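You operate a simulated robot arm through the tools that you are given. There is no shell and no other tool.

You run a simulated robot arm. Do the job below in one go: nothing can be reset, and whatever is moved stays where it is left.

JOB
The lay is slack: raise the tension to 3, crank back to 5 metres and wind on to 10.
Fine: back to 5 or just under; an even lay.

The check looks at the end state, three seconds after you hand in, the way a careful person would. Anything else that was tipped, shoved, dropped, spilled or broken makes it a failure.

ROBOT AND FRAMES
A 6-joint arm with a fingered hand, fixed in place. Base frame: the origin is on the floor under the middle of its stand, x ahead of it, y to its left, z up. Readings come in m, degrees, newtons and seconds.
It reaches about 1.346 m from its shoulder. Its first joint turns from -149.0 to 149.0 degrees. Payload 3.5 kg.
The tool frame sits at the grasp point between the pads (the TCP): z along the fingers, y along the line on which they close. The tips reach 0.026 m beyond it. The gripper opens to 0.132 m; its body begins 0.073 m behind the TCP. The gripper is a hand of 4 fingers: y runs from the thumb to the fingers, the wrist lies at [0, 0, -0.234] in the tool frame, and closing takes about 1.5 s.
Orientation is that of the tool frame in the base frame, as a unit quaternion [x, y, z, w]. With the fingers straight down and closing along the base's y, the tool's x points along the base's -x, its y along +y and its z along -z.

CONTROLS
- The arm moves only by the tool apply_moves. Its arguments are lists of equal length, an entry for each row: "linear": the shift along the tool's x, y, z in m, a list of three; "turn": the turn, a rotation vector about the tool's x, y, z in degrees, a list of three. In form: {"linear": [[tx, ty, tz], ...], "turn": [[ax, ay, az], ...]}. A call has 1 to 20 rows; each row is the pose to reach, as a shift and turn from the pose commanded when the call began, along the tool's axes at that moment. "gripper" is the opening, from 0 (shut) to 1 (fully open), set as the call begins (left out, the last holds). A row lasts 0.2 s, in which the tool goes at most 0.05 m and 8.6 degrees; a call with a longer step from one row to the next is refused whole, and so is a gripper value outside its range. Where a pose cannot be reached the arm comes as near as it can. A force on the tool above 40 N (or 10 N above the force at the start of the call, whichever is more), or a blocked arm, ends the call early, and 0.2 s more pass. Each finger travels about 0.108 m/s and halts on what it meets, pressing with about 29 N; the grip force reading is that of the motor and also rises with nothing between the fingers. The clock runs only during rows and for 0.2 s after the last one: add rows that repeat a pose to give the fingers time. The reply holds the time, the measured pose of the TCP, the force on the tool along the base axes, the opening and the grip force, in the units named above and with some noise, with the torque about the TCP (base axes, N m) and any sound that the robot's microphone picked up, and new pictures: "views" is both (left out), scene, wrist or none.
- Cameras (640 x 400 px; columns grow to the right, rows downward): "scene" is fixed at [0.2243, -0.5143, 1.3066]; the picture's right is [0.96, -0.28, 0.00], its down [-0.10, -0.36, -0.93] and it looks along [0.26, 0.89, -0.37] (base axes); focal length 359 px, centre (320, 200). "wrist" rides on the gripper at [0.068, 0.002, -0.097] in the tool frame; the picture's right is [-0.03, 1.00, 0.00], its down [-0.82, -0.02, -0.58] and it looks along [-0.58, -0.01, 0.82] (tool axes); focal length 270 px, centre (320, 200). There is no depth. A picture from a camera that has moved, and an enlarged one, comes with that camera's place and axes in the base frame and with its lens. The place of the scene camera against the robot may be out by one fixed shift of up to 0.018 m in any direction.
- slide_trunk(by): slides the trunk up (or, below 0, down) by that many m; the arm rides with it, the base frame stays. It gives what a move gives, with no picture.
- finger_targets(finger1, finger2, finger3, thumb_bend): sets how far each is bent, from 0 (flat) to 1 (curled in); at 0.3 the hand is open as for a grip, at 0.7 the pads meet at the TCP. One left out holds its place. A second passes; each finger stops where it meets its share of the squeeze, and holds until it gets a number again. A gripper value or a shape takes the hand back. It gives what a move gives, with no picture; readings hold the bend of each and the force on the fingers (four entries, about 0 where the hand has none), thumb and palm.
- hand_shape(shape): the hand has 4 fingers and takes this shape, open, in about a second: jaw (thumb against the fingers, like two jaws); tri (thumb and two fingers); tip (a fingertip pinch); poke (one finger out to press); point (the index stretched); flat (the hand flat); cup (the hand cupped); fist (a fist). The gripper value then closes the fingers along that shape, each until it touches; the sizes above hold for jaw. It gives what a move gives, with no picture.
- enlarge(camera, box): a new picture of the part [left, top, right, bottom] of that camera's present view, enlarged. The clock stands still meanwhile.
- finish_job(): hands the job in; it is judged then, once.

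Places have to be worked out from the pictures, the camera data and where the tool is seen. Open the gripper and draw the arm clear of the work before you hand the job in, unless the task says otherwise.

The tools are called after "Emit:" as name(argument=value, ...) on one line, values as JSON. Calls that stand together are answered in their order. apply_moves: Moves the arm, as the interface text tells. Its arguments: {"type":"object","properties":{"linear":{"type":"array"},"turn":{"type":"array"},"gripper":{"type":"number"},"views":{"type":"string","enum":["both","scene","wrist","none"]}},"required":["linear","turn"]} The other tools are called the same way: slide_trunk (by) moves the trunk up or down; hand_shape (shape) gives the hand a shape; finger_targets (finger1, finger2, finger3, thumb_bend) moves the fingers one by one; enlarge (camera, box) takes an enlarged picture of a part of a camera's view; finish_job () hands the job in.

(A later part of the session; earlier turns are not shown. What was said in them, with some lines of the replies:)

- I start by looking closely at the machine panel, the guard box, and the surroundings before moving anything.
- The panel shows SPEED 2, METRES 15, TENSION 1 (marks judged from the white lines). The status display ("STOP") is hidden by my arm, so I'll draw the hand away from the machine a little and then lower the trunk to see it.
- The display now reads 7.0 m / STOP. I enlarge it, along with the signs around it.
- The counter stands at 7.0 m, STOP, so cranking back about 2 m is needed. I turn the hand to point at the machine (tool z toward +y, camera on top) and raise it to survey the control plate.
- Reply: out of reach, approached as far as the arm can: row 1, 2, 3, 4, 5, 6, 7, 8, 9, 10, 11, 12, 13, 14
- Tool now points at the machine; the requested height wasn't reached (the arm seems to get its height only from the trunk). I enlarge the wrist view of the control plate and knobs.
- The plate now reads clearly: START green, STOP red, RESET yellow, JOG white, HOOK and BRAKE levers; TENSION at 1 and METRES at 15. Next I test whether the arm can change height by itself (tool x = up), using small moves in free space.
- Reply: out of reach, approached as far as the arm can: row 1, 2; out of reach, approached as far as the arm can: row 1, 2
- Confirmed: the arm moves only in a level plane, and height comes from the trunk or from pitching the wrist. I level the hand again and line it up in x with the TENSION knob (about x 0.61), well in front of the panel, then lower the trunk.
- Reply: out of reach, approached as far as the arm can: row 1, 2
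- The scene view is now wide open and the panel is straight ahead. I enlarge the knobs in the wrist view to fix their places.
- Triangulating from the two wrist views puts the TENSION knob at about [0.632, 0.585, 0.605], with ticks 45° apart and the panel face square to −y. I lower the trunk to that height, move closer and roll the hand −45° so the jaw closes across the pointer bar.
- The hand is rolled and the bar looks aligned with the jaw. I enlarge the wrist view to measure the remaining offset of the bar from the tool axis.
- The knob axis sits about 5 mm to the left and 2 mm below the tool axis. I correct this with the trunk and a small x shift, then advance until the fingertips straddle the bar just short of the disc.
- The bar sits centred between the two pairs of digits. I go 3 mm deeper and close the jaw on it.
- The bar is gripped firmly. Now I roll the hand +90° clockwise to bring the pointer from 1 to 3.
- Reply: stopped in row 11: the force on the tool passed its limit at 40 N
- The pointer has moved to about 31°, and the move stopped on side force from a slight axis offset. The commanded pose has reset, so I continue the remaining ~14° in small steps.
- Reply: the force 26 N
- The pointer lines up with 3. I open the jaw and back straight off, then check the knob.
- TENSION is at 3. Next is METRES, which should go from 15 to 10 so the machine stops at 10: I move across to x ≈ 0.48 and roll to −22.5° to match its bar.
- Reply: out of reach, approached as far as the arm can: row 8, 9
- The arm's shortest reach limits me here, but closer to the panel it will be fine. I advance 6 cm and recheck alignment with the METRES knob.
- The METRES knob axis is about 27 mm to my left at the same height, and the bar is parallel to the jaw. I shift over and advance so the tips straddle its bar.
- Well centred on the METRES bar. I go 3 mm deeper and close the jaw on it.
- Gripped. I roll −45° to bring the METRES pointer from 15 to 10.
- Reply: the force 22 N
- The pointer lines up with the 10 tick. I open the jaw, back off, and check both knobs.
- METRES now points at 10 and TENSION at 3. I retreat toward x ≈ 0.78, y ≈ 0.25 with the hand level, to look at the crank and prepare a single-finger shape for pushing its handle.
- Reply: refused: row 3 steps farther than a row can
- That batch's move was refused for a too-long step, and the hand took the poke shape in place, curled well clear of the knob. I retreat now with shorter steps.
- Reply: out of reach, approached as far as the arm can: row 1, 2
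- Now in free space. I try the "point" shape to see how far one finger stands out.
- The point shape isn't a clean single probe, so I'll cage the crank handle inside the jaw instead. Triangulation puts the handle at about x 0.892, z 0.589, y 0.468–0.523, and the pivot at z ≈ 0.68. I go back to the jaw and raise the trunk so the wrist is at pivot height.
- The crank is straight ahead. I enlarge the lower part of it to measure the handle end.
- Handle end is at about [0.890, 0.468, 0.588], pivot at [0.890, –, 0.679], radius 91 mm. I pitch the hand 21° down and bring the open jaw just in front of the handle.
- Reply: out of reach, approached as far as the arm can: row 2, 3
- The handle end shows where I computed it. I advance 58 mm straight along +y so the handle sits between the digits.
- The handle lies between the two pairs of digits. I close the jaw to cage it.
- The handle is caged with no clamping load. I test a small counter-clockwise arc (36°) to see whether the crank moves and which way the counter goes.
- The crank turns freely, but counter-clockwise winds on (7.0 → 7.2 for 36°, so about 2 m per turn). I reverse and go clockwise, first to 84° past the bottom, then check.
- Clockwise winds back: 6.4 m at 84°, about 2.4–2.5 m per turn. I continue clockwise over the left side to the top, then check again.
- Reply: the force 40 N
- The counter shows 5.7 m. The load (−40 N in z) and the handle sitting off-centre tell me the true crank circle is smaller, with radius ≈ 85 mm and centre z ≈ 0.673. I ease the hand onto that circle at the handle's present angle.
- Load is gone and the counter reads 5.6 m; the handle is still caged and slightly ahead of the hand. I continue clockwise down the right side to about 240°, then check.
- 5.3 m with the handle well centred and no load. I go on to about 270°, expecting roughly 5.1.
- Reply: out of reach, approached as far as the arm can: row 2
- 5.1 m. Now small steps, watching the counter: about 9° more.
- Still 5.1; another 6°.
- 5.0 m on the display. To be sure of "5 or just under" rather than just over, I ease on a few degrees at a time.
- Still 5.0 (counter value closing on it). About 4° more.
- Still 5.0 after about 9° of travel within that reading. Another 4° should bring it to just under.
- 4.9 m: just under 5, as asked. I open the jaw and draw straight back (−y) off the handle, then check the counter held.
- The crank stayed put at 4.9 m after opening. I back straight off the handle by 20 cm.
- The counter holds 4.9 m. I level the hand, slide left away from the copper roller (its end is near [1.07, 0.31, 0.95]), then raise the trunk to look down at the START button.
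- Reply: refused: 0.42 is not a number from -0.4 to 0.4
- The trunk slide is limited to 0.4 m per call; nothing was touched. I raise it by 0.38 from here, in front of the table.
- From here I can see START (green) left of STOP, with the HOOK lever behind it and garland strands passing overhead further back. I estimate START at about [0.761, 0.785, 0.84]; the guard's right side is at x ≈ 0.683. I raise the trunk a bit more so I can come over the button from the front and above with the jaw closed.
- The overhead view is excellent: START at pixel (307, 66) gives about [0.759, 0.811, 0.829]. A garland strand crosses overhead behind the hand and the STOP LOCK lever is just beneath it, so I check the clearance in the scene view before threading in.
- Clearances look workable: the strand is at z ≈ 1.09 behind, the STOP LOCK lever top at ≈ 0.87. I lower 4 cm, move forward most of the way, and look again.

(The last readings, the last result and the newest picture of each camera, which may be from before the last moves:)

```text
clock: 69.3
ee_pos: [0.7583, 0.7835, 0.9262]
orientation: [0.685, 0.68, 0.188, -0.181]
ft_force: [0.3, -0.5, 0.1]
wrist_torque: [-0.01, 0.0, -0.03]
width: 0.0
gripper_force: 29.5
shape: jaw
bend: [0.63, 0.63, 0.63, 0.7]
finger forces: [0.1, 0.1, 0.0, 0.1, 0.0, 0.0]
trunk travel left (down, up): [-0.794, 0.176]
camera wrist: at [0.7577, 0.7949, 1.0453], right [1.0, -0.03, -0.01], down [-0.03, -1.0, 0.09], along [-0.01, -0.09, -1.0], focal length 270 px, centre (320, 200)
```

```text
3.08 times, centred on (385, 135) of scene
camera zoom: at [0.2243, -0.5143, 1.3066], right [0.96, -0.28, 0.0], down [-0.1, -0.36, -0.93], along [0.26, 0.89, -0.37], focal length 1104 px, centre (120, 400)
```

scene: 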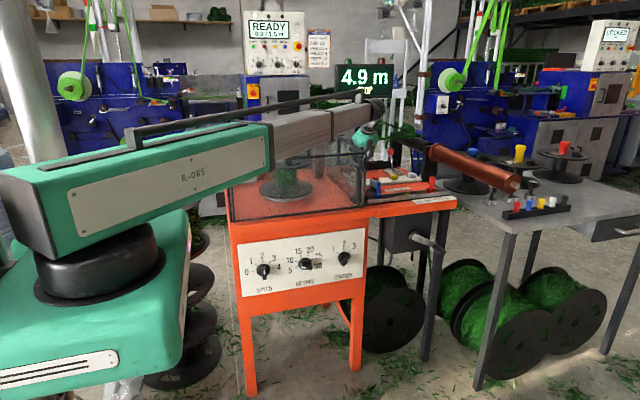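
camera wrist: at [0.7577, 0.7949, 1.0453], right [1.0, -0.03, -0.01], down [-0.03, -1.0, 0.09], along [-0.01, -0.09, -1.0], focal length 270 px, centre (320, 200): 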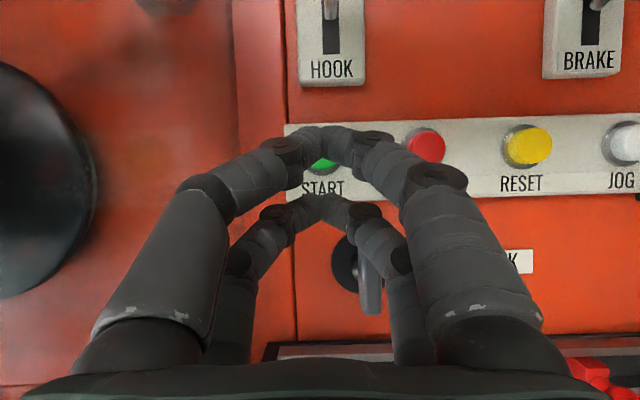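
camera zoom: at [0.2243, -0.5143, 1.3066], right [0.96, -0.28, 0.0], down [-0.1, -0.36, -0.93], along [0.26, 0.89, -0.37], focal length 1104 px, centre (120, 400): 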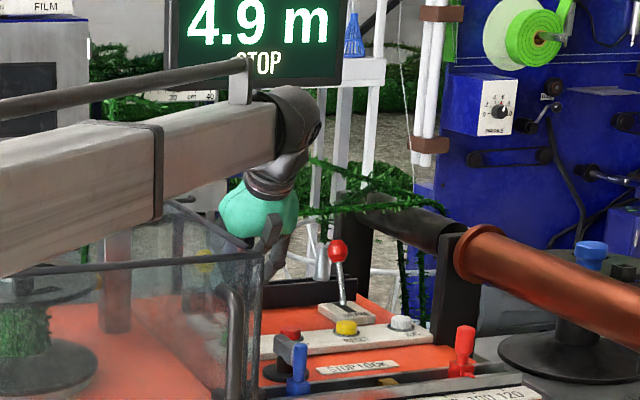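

START is visible right under the tips and all clearances hold. I lower 3.5 cm and slide forward 3.2 cm to bring the lower tips directly above START.

Emit:
slide_trunk(by=-0.035)

Emit:
apply_moves(linear=[[0.0139, 0, 0.008], [0.0277, 0, 0.016]], turn=[[0, 0, 0], [0, 0, 0]], views="both")

Emit:
enlarge(camera="wrist", box=[220, 90, 440, 260])

Emit:
enlarge(camera="scene", box=[310, 70, 460, 200])

```text
clock: 70.1
ee_pos: [0.7583, 0.7833, 0.8912]
orientation: [0.685, 0.68, 0.188, -0.182]
ft_force: [-0.7, 0.8, -0.3]
wrist_torque: [0.02, 0.01, -0.02]
width: 0.0
gripper_force: 29.7
shape: jaw
bend: [0.63, 0.63, 0.63, 0.7]
finger forces: [0.0, 0.0, 0.1, 0.1, 0.1, 0.0]
trunk travel left (down, up): [-0.759, 0.211]
```

```text
clock: 70.7
ee_pos: [0.7579, 0.8151, 0.8911]
orientation: [0.686, 0.679, 0.189, -0.181]
ft_force: [-0.3, 0.5, 0.3]
wrist_torque: [0.0, 0.0, 0.01]
width: 0.0
gripper_force: 29.0
shape: jaw
bend: [0.63, 0.63, 0.63, 0.7]
finger forces: [0.0, 0.0, 0.1, 0.0, 0.0, 0.0]
trunk travel left (down, up): [-0.759, 0.211]
camera wrist: at [0.7581, 0.826, 1.0103], right [1.0, -0.03, 0.0], down [-0.03, -1.0, 0.09], along [-0.01, -0.09, -1.0], focal length 270 px, centre (320, 200)
```

scene: 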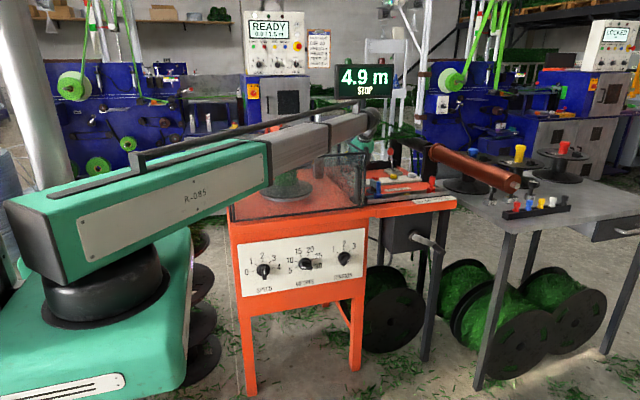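
wrist: 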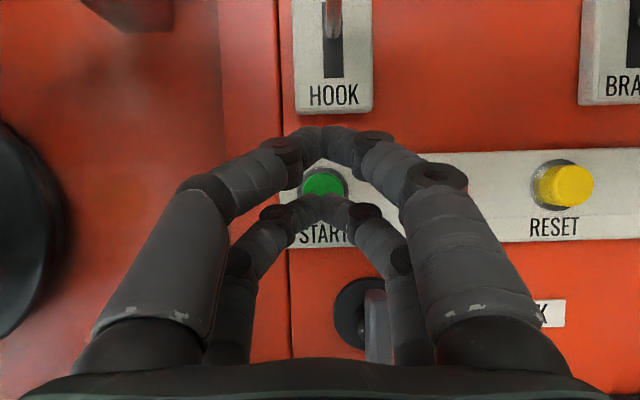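

```text
2.35 times, centred on (330, 175) of wrist
camera zoom: at [0.7581, 0.826, 1.0103], right [1.0, -0.03, 0.0], down [-0.03, -1.0, 0.09], along [-0.01, -0.09, -1.0], focal length 636 px, centre (296, 259)
```

zoom: 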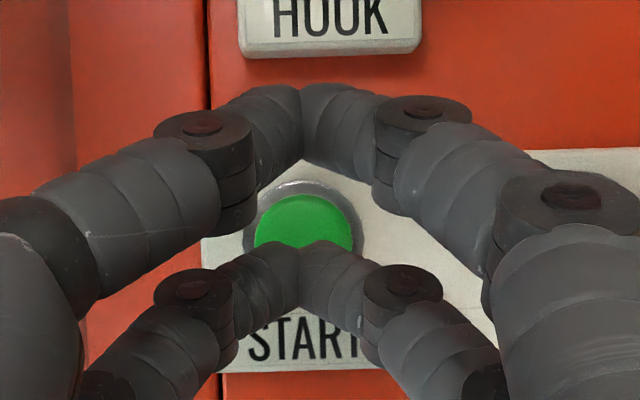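

```text
3.08 times, centred on (385, 135) of scene
camera zoom: at [0.2243, -0.5143, 1.3066], right [0.96, -0.28, 0.0], down [-0.1, -0.36, -0.93], along [0.26, 0.89, -0.37], focal length 1104 px, centre (120, 400)
```

zoom: 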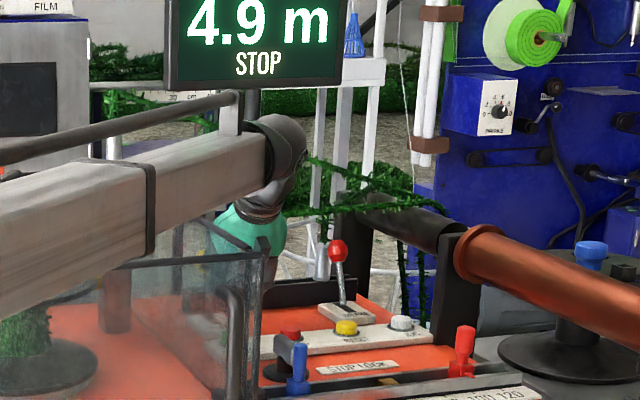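

START's centre is at about [0.758, 0.815], within a few millimetres of the lower tips, which are about 2 cm above it. I lower 14 mm first.

Emit:
slide_trunk(by=-0.014)

Emit:
enlarge(camera="wrist", box=[220, 90, 440, 260])

```text
clock: 71.3
ee_pos: [0.7586, 0.8138, 0.8781]
orientation: [0.686, 0.679, 0.189, -0.181]
ft_force: [0.1, -0.7, -0.6]
wrist_torque: [-0.01, 0.05, 0.01]
width: 0.0
gripper_force: 29.1
shape: jaw
bend: [0.63, 0.63, 0.63, 0.7]
finger forces: [0.1, 0.0, 0.1, 0.0, 0.0, 0.0]
trunk travel left (down, up): [-0.745, 0.225]
```

```text
2.35 times, centred on (330, 175) of wrist
camera zoom: at [0.7577, 0.8261, 0.9964], right [1.0, -0.03, 0.0], down [-0.03, -1.0, 0.09], along [-0.01, -0.09, -1.0], focal length 636 px, centre (296, 259)
```

zoom: 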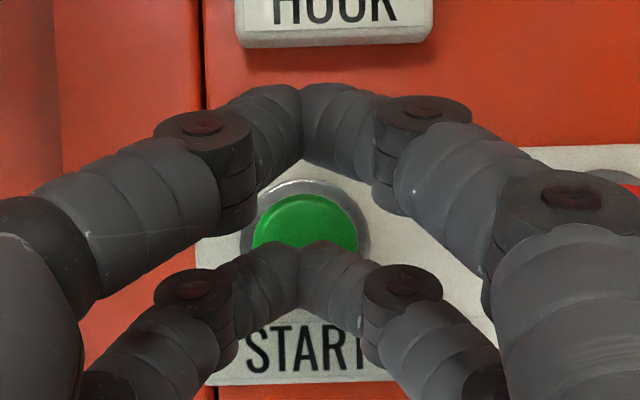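

No contact yet; the tips should be within about 8 mm. I continue in 5 mm steps, watching the force.

Emit:
slide_trunk(by=-0.005)

```text
clock: 71.9
ee_pos: [0.7583, 0.8143, 0.873]
orientation: [0.685, 0.68, 0.188, -0.181]
ft_force: [-0.2, 0.6, -0.5]
wrist_torque: [0.0, -0.02, -0.02]
width: 0.0003
gripper_force: 29.3
shape: jaw
bend: [0.63, 0.63, 0.63, 0.7]
finger forces: [0.0, 0.0, 0.0, 0.1, 0.0, 0.0]
trunk travel left (down, up): [-0.74, 0.23]
```

Still no contact. Another 5 mm.

Emit:
slide_trunk(by=-0.005)

Emit:
enlarge(camera="scene", box=[320, 50, 440, 200])

```text
clock: 72.4
ee_pos: [0.7581, 0.8148, 0.8674]
orientation: [0.685, 0.68, 0.188, -0.182]
ft_force: [-0.1, 0.1, -0.3]
wrist_torque: [0.0, 0.01, -0.03]
width: 0.0
gripper_force: 29.1
shape: jaw
bend: [0.63, 0.63, 0.63, 0.7]
finger forces: [0.1, 0.1, 0.1, 0.0, 0.0, 0.1]
trunk travel left (down, up): [-0.735, 0.235]
```

```text
2.67 times, centred on (380, 125) of scene
camera zoom: at [0.2243, -0.5143, 1.3066], right [0.96, -0.28, 0.0], down [-0.1, -0.36, -0.93], along [0.26, 0.89, -0.37], focal length 957 px, centre (160, 400)
```

zoom: 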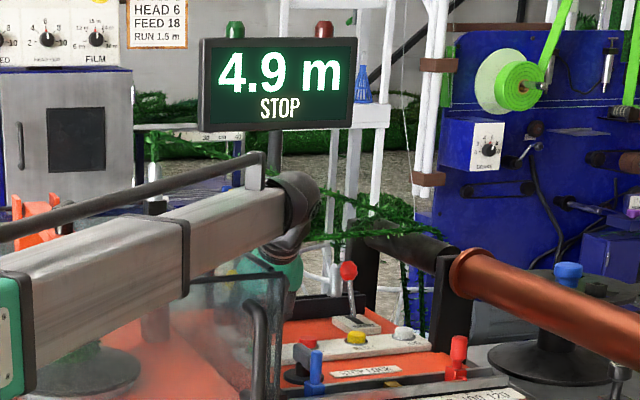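

Still no contact, display unchanged. Before going lower I check the gap between the arm link and the guard's top rail.

Emit:
enlarge(camera="scene", box=[290, 110, 400, 200])

Emit:
enlarge(camera="scene", box=[220, 110, 330, 200])

Emit:
enlarge(camera="wrist", box=[220, 90, 440, 260])

```text
4.44 times, centred on (345, 155) of scene
camera zoom: at [0.2243, -0.5143, 1.3066], right [0.96, -0.28, 0.0], down [-0.1, -0.36, -0.93], along [0.26, 0.89, -0.37], focal length 1595 px, centre (209, 400)
```

zoom: 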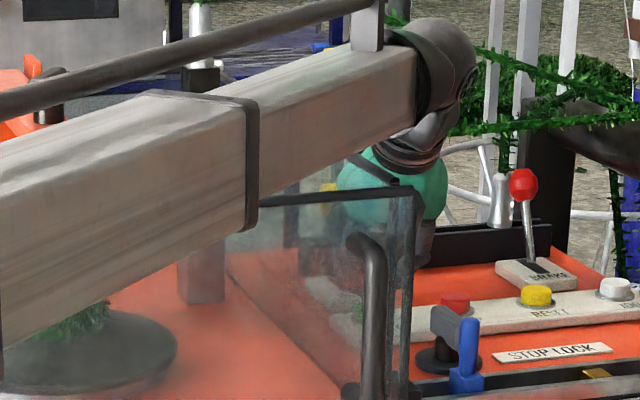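

```text
4.44 times, centred on (275, 155) of scene
camera zoom: at [0.2243, -0.5143, 1.3066], right [0.96, -0.28, 0.0], down [-0.1, -0.36, -0.93], along [0.26, 0.89, -0.37], focal length 1595 px, centre (520, 400)
```

zoom: 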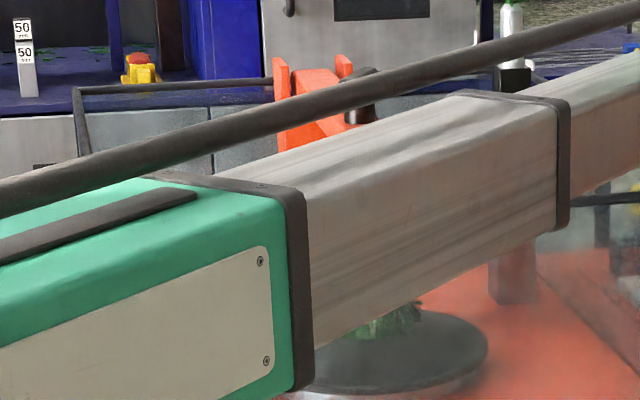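

```text
2.35 times, centred on (330, 175) of wrist
camera zoom: at [0.7577, 0.8261, 0.9864], right [1.0, -0.03, 0.0], down [-0.03, -1.0, 0.09], along [-0.01, -0.09, -1.0], focal length 636 px, centre (296, 259)
```

zoom: 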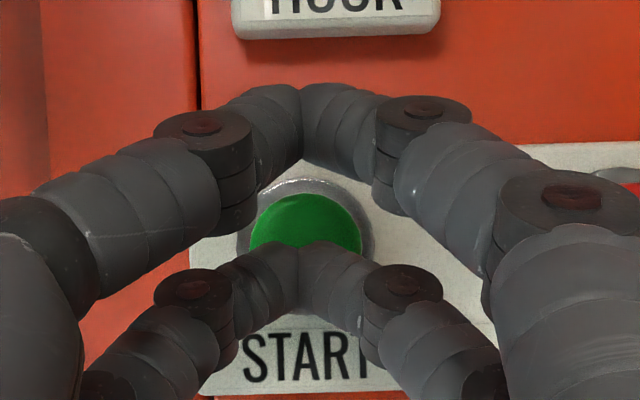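

The link (bottom ≈ 1.04) clears the guard rail (≈ 1.01) with room for about another 2 cm. I go down another 5 mm.

Emit:
slide_trunk(by=-0.005)

Emit:
enlarge(camera="scene", box=[320, 50, 400, 110])

```text
clock: 73.0
ee_pos: [0.758, 0.8156, 0.8628]
orientation: [0.685, 0.68, 0.189, -0.181]
ft_force: [-0.6, 0.4, 0.8]
wrist_torque: [0.0, -0.01, -0.02]
width: 0.0
gripper_force: 29.0
shape: jaw
bend: [0.63, 0.63, 0.63, 0.7]
finger forces: [0.0, 0.1, 0.1, 0.0, 0.0, 0.0]
trunk travel left (down, up): [-0.73, 0.24]
```

```text
6.67 times, centred on (360, 80) of scene
camera zoom: at [0.2243, -0.5143, 1.3066], right [0.96, -0.28, 0.0], down [-0.1, -0.36, -0.93], along [0.26, 0.89, -0.37], focal length 2393 px, centre (53, 1000)
```

zoom: 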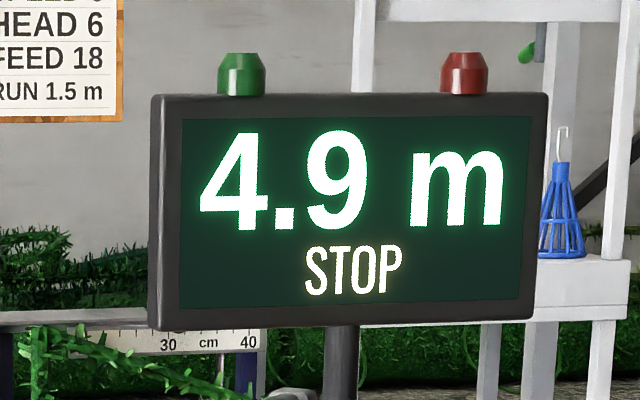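

No contact yet. Another 6 mm down.

Emit:
slide_trunk(by=-0.006)

Emit:
enlarge(camera="scene", box=[320, 50, 400, 110])

Emit:
enlarge(camera="wrist", box=[220, 90, 440, 260])

```text
clock: 73.5
ee_pos: [0.7581, 0.8151, 0.8582]
orientation: [0.685, 0.68, 0.189, -0.182]
ft_force: [0.3, 0.9, 2.5]
wrist_torque: [0.0, -0.02, 0.0]
width: 0.0
gripper_force: 29.0
shape: jaw
bend: [0.63, 0.64, 0.64, 0.7]
finger forces: [0.0, 0.1, 0.0, 0.0, 0.0, 0.0]
trunk travel left (down, up): [-0.724, 0.246]
heard: click
```

```text
6.67 times, centred on (360, 80) of scene
camera zoom: at [0.2243, -0.5143, 1.3066], right [0.96, -0.28, 0.0], down [-0.1, -0.36, -0.93], along [0.26, 0.89, -0.37], focal length 2393 px, centre (53, 1000)
```

zoom: 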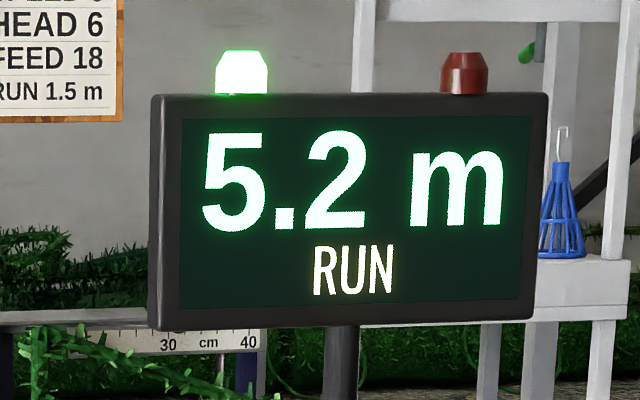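

```text
2.35 times, centred on (330, 175) of wrist
camera zoom: at [0.7577, 0.826, 0.9757], right [1.0, -0.03, 0.0], down [-0.03, -1.0, 0.09], along [-0.01, -0.09, -1.0], focal length 636 px, centre (296, 259)
```

zoom: 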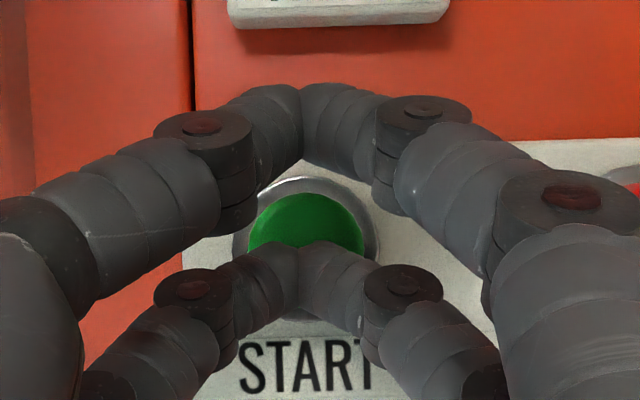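

A click was heard and the display shows RUN, 5.2 m. I lift off the button right away.

Emit:
slide_trunk(by=0.03)

Emit:
enlarge(camera="scene", box=[320, 50, 400, 110])

```text
clock: 74.3
ee_pos: [0.7586, 0.815, 0.8877]
orientation: [0.685, 0.68, 0.188, -0.181]
ft_force: [0.2, -0.2, -0.6]
wrist_torque: [-0.01, 0.01, 0.02]
width: 0.0
gripper_force: 29.3
shape: jaw
bend: [0.63, 0.64, 0.64, 0.7]
finger forces: [0.0, 0.0, 0.1, 0.1, 0.0, 0.0]
trunk travel left (down, up): [-0.754, 0.216]
```

```text
6.67 times, centred on (360, 80) of scene
camera zoom: at [0.2243, -0.5143, 1.3066], right [0.96, -0.28, 0.0], down [-0.1, -0.36, -0.93], along [0.26, 0.89, -0.37], focal length 2393 px, centre (53, 1000)
```

zoom: 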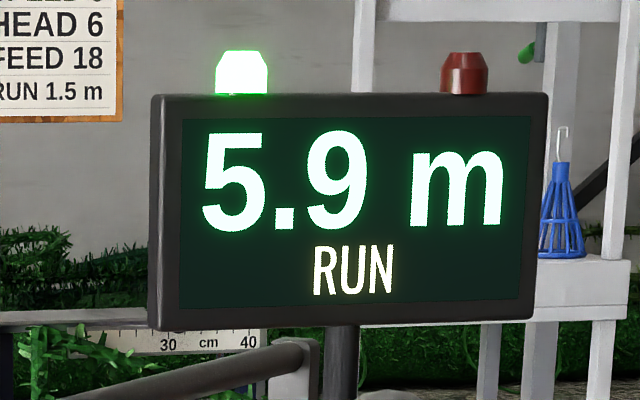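

Winding at roughly 0.9 m/s. I hold still above the button and let it run toward 10.

Emit:
apply_moves(linear=[[0, 0, 0], [0, 0, 0], [0, 0, 0], [0, 0, 0], [0, 0, 0], [0, 0, 0], [0, 0, 0], [0, 0, 0], [0, 0, 0], [0, 0, 0]], turn=[[0, 0, 0], [0, 0, 0], [0, 0, 0], [0, 0, 0], [0, 0, 0], [0, 0, 0], [0, 0, 0], [0, 0, 0], [0, 0, 0], [0, 0, 0]], views="scene")

Emit:
enlarge(camera="scene", box=[320, 50, 400, 110])

```text
clock: 76.5
ee_pos: [0.7591, 0.8156, 0.8876]
orientation: [0.685, 0.68, 0.189, -0.181]
ft_force: [-0.2, 1.0, 0.1]
wrist_torque: [0.0, 0.01, -0.03]
width: 0.0002
gripper_force: 29.1
shape: jaw
bend: [0.63, 0.64, 0.64, 0.7]
finger forces: [0.1, 0.0, 0.0, 0.0, 0.0, 0.0]
trunk travel left (down, up): [-0.754, 0.216]
```

scene: 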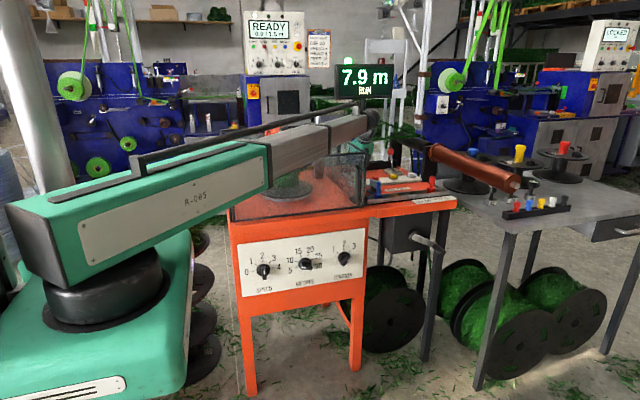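

```text
6.67 times, centred on (360, 80) of scene
camera zoom: at [0.2243, -0.5143, 1.3066], right [0.96, -0.28, 0.0], down [-0.1, -0.36, -0.93], along [0.26, 0.89, -0.37], focal length 2393 px, centre (53, 1000)
```

zoom: 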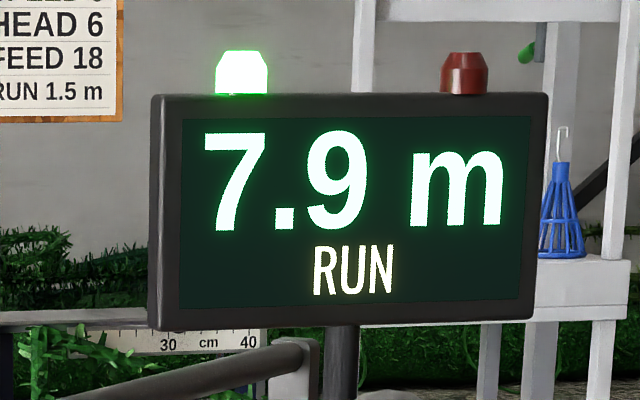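

7.9 m and running steadily; about 2.3 s remain. I wait a bit longer.

Emit:
apply_moves(linear=[[0, 0, 0], [0, 0, 0], [0, 0, 0], [0, 0, 0], [0, 0, 0], [0, 0, 0], [0, 0, 0], [0, 0, 0], [0, 0, 0], [0, 0, 0], [0, 0, 0], [0, 0, 0]], turn=[[0, 0, 0], [0, 0, 0], [0, 0, 0], [0, 0, 0], [0, 0, 0], [0, 0, 0], [0, 0, 0], [0, 0, 0], [0, 0, 0], [0, 0, 0], [0, 0, 0], [0, 0, 0]], views="none")

Emit:
enlarge(camera="scene", box=[320, 50, 400, 110])

```text
clock: 79.1
ee_pos: [0.758, 0.816, 0.8868]
orientation: [0.686, 0.68, 0.188, -0.181]
ft_force: [-1.1, -0.4, -0.9]
wrist_torque: [0.03, 0.03, -0.01]
width: 0.0
gripper_force: 28.9
shape: jaw
bend: [0.63, 0.64, 0.64, 0.7]
finger forces: [0.0, 0.1, 0.1, 0.0, 0.0, 0.0]
trunk travel left (down, up): [-0.754, 0.216]
```

```text
6.67 times, centred on (360, 80) of scene
camera zoom: at [0.2243, -0.5143, 1.3066], right [0.96, -0.28, 0.0], down [-0.1, -0.36, -0.93], along [0.26, 0.89, -0.37], focal length 2393 px, centre (53, 1000)
```

zoom: 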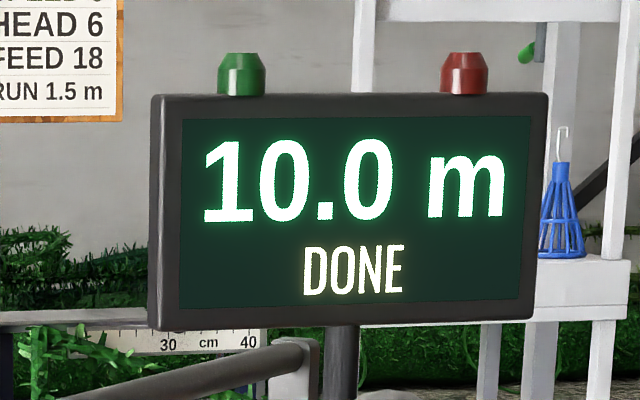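

The display shows 10.0 m, DONE. I retrace my path out: back 3.2 cm, up, back, up.

Emit:
apply_moves(linear=[[-0.0139, 0, -0.008], [-0.0277, 0, -0.016]], turn=[[0, 0, 0], [0, 0, 0]], views="none")

Emit:
slide_trunk(by=0.039)

Emit:
apply_moves(linear=[[-0.018, 0.003, -0.0104], [-0.036, 0.006, -0.0208], [-0.054, 0.009, -0.0312], [-0.0719, 0.012, -0.0415]], turn=[[0, 0, 0], [0, 0, 0], [0, 0, 0], [0, 0, 0]], views="both")

```text
clock: 79.7
ee_pos: [0.7589, 0.783, 0.8879]
orientation: [0.685, 0.68, 0.188, -0.18]
ft_force: [-0.4, 0.0, 0.4]
wrist_torque: [-0.05, 0.0, -0.02]
width: 0.0001
gripper_force: 29.1
shape: jaw
bend: [0.63, 0.64, 0.64, 0.7]
finger forces: [0.0, 0.0, 0.0, 0.1, 0.0, 0.1]
trunk travel left (down, up): [-0.754, 0.216]
```

```text
clock: 80.5
ee_pos: [0.7576, 0.7832, 0.9255]
orientation: [0.685, 0.68, 0.188, -0.182]
ft_force: [-0.5, 1.5, 0.2]
wrist_torque: [-0.01, 0.03, -0.03]
width: 0.0002
gripper_force: 29.2
shape: jaw
bend: [0.63, 0.64, 0.64, 0.7]
finger forces: [0.1, 0.1, 0.1, 0.1, 0.0, 0.0]
trunk travel left (down, up): [-0.793, 0.177]
```

```text
clock: 81.5
ee_pos: [0.7684, 0.6988, 0.9258]
orientation: [0.684, 0.681, 0.187, -0.182]
ft_force: [0.3, -0.4, 0.1]
wrist_torque: [-0.01, 0.04, -0.02]
width: 0.0
gripper_force: 28.8
shape: jaw
bend: [0.63, 0.64, 0.64, 0.7]
finger forces: [0.1, 0.0, 0.0, 0.0, 0.0, 0.0]
trunk travel left (down, up): [-0.793, 0.177]
camera wrist: at [0.7686, 0.7106, 1.0442], right [1.0, -0.03, 0.0], down [-0.03, -1.0, 0.09], along [-0.01, -0.09, -1.0], focal length 270 px, centre (320, 200)
```

scene: 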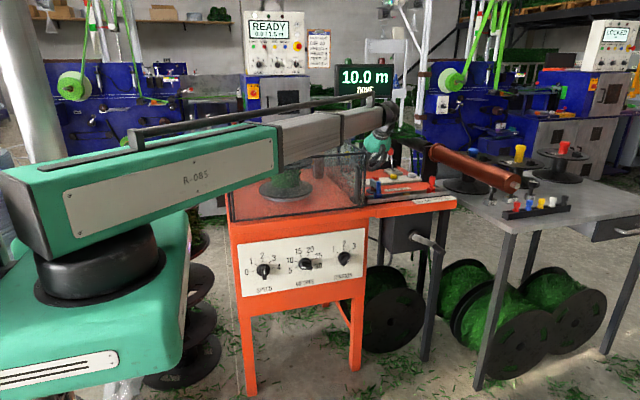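
wrist: 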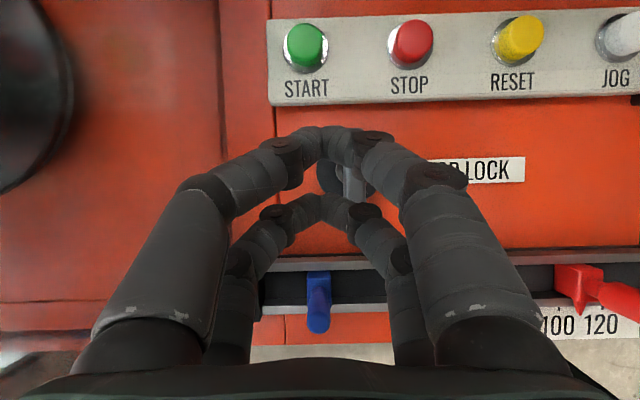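

Everything on the plate looks undisturbed. I raise 4 cm, then back out and level the hand in front of the table.

Emit:
slide_trunk(by=0.04)

Emit:
apply_moves(linear=[[-0.0235, 0, -0.0291], [-0.046, 0, -0.0598], [-0.0677, 0, -0.0923], [-0.0883, 0, -0.1262], [-0.1083, 0, -0.1615], [-0.1276, 0, -0.1978], [-0.1464, 0, -0.2351], [-0.1648, 0, -0.273], [-0.1829, 0, -0.3114], [-0.2009, 0, -0.35]], turn=[[0, 6, 0], [0, 12, 0], [0, 18, 0], [0, 24, 0], [0, 30, 0], [0, 36, 0], [0, 42, 0], [0, 48, 0], [0, 54, 0], [0, 60, 0]], views="both")

```text
clock: 82.3
ee_pos: [0.7687, 0.6999, 0.9657]
orientation: [0.685, 0.68, 0.189, -0.181]
ft_force: [0.2, 0.5, 0.7]
wrist_torque: [0.0, 0.01, 0.01]
width: 0.0001
gripper_force: 28.8
shape: jaw
bend: [0.63, 0.64, 0.64, 0.7]
finger forces: [0.0, 0.0, 0.1, 0.0, 0.0, 0.0]
trunk travel left (down, up): [-0.833, 0.137]
```

```text
clock: 84.5
ee_pos: [0.7638, 0.35, 1.1696]
orientation: [0.499, 0.499, 0.506, -0.497]
ft_force: [0.4, 0.1, 0.9]
wrist_torque: [-0.01, 0.0, 0.0]
width: 0.0
gripper_force: 29.2
shape: jaw
bend: [0.63, 0.64, 0.64, 0.7]
finger forces: [0.1, 0.1, 0.1, 0.0, 0.1, 0.0]
trunk travel left (down, up): [-0.833, 0.137]
camera wrist: at [0.7625, 0.2535, 1.237], right [1.0, -0.01, -0.02], down [-0.02, -0.57, -0.82], along [0.0, 0.82, -0.57], focal length 270 px, centre (320, 200)
```

scene: 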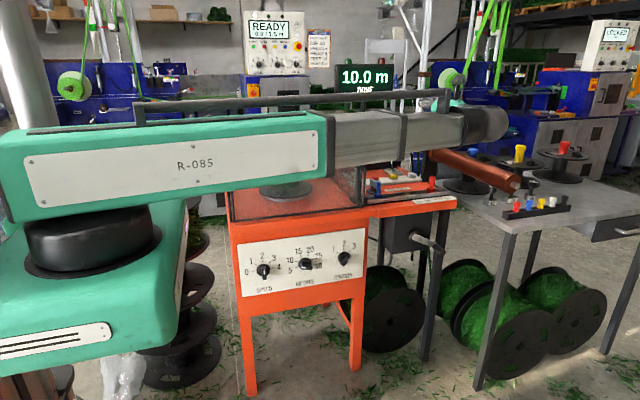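
wrist: 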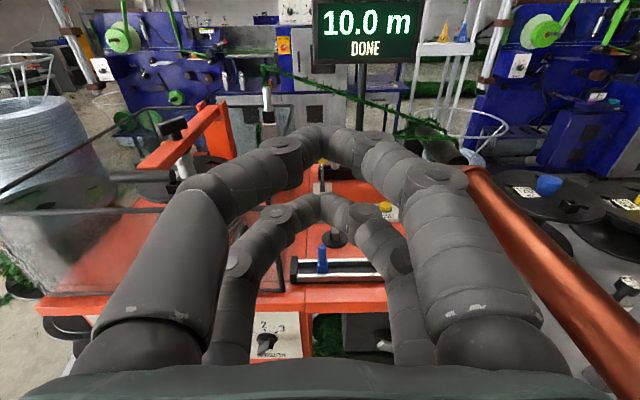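

10.0 m DONE is holding. I draw the hand further back, open the gripper, and inspect the knobs, bobbin and plate once more.

Emit:
apply_moves(linear=[[0, 0, -0.04], [0, 0, -0.08], [0, 0, -0.12], [0, 0, -0.16], [0, 0, -0.2], [0, 0, -0.2], [0, 0, -0.2]], turn=[[0, 0, 0], [0, 0, 0], [0, 0, 0], [0, 0, 0], [0, 0, 0], [0, 0, 0], [0, 0, 0]], gripper=1.0, views="both")

Emit:
enlarge(camera="scene", box=[230, 220, 390, 320])

Emit:
enlarge(camera="wrist", box=[80, 40, 420, 230])

Emit:
enlarge(camera="scene", box=[320, 50, 460, 210])

```text
clock: 86.1
ee_pos: [0.7619, 0.15, 1.1676]
orientation: [0.5, 0.498, 0.505, -0.496]
ft_force: [-0.8, -0.1, 0.8]
wrist_torque: [-0.01, 0.0, 0.01]
width: 0.1318
gripper_force: 0.0
shape: jaw
bend: [0.3, 0.3, 0.3, 0.3]
finger forces: [0.0, 0.0, 0.0, 0.1, 0.0, 0.0]
out of reach, approached as far as the arm can: row 5, 6, 7
trunk travel left (down, up): [-0.833, 0.137]
camera wrist: at [0.7613, 0.0535, 1.2367], right [1.0, -0.01, -0.02], down [-0.02, -0.58, -0.82], along [0.0, 0.82, -0.58], focal length 270 px, centre (320, 200)
```

scene: 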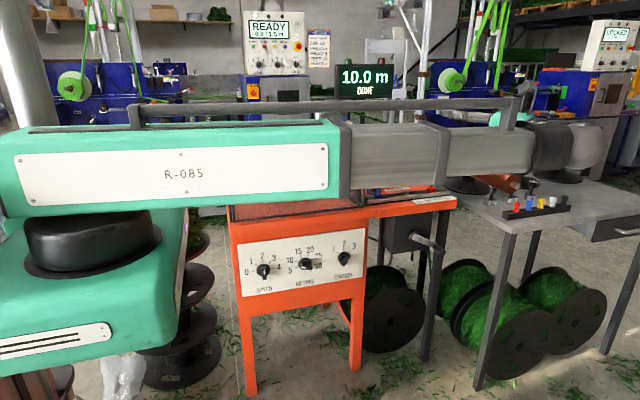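
wrist: 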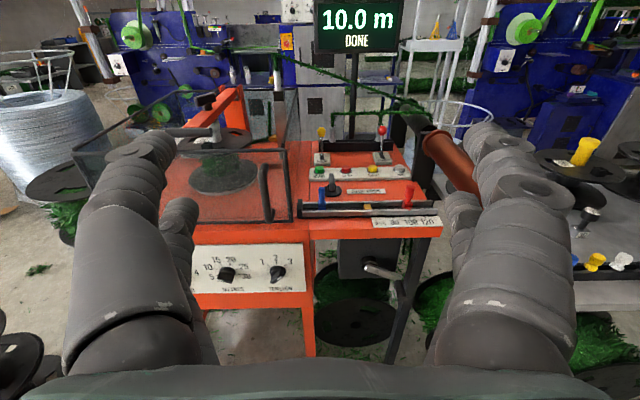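

```text
4.00 times, centred on (310, 270) of scene
camera zoom: at [0.2243, -0.5143, 1.3066], right [0.96, -0.28, 0.0], down [-0.1, -0.36, -0.93], along [0.26, 0.89, -0.37], focal length 1436 px, centre (360, -80)
```

zoom: 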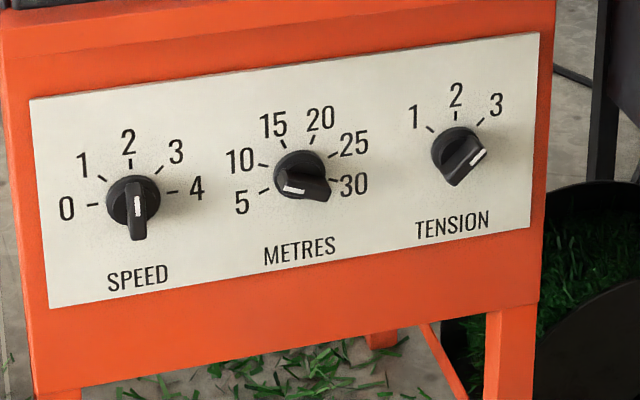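

```text
1.88 times, centred on (250, 135) of wrist
camera zoom: at [0.7613, 0.0535, 1.2367], right [1.0, -0.01, -0.02], down [-0.02, -0.58, -0.82], along [0.0, 0.82, -0.58], focal length 509 px, centre (452, 322)
```

zoom: 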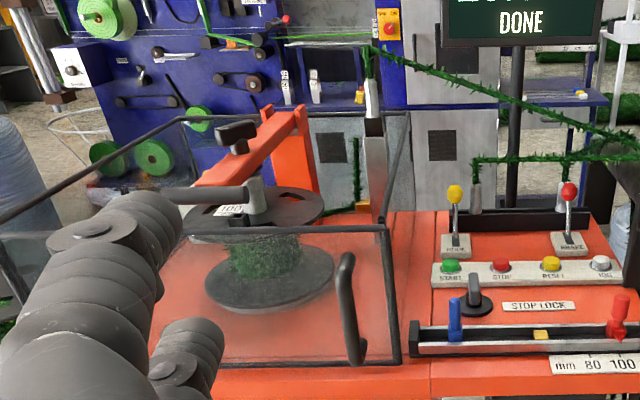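

```text
2.50 times, centred on (390, 130) of scene
camera zoom: at [0.2243, -0.5143, 1.3066], right [0.96, -0.28, 0.0], down [-0.1, -0.36, -0.93], along [0.26, 0.89, -0.37], focal length 897 px, centre (145, 375)
```

zoom: 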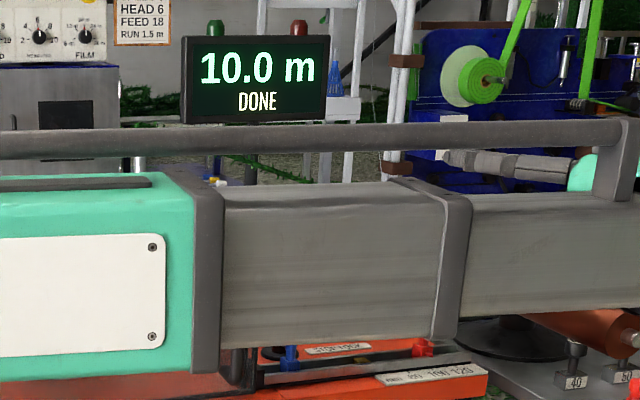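

All settings stand: SPEED 2, METRES 10, TENSION 3, display 10.0 m DONE, nothing disturbed. One last close look at the bobbin's lay before handing in.

Emit:
enlarge(camera="wrist", box=[170, 130, 280, 210])

```text
5.00 times, centred on (225, 170) of wrist
camera zoom: at [0.7613, 0.0535, 1.2367], right [1.0, -0.01, -0.02], down [-0.02, -0.58, -0.82], along [0.0, 0.82, -0.58], focal length 1351 px, centre (795, 350)
```

zoom: 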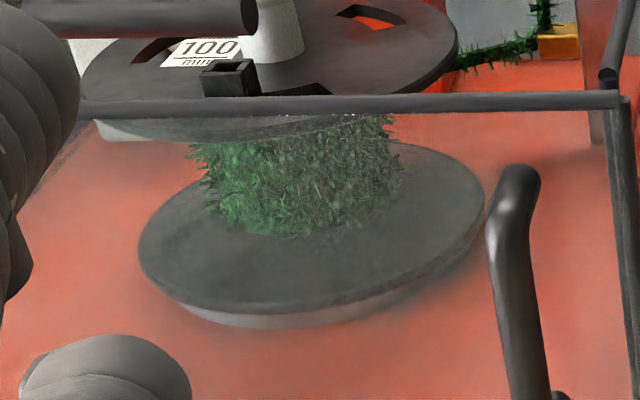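

The garland on the bobbin now lies evenly, the counter reads 10.0 m DONE, the gripper is open and the arm is clear. I hand the job in.

Emit:
finish_job()

```text
The job is handed in.
```

The tension is now at 3, the lay was cranked back to 4.9 m (just under 5), and the machine wound on to 10.0 m. The display reads DONE.

- **Metres preset:** I turned METRES from 15 to 10 so the machine would stop at 10 on its own. SPEED stays at 2.
- **Cranking:** My first push on the crank went the wrong way and took the counter from 7.0 to 7.2 m. I then wound back past that to 4.9 m.
- **Lay:** Seen through the guard from the wrist camera, the garland on the bobbin looks even.
- **Surroundings:** Nothing else looked moved, and the arm is clear with the gripper open.
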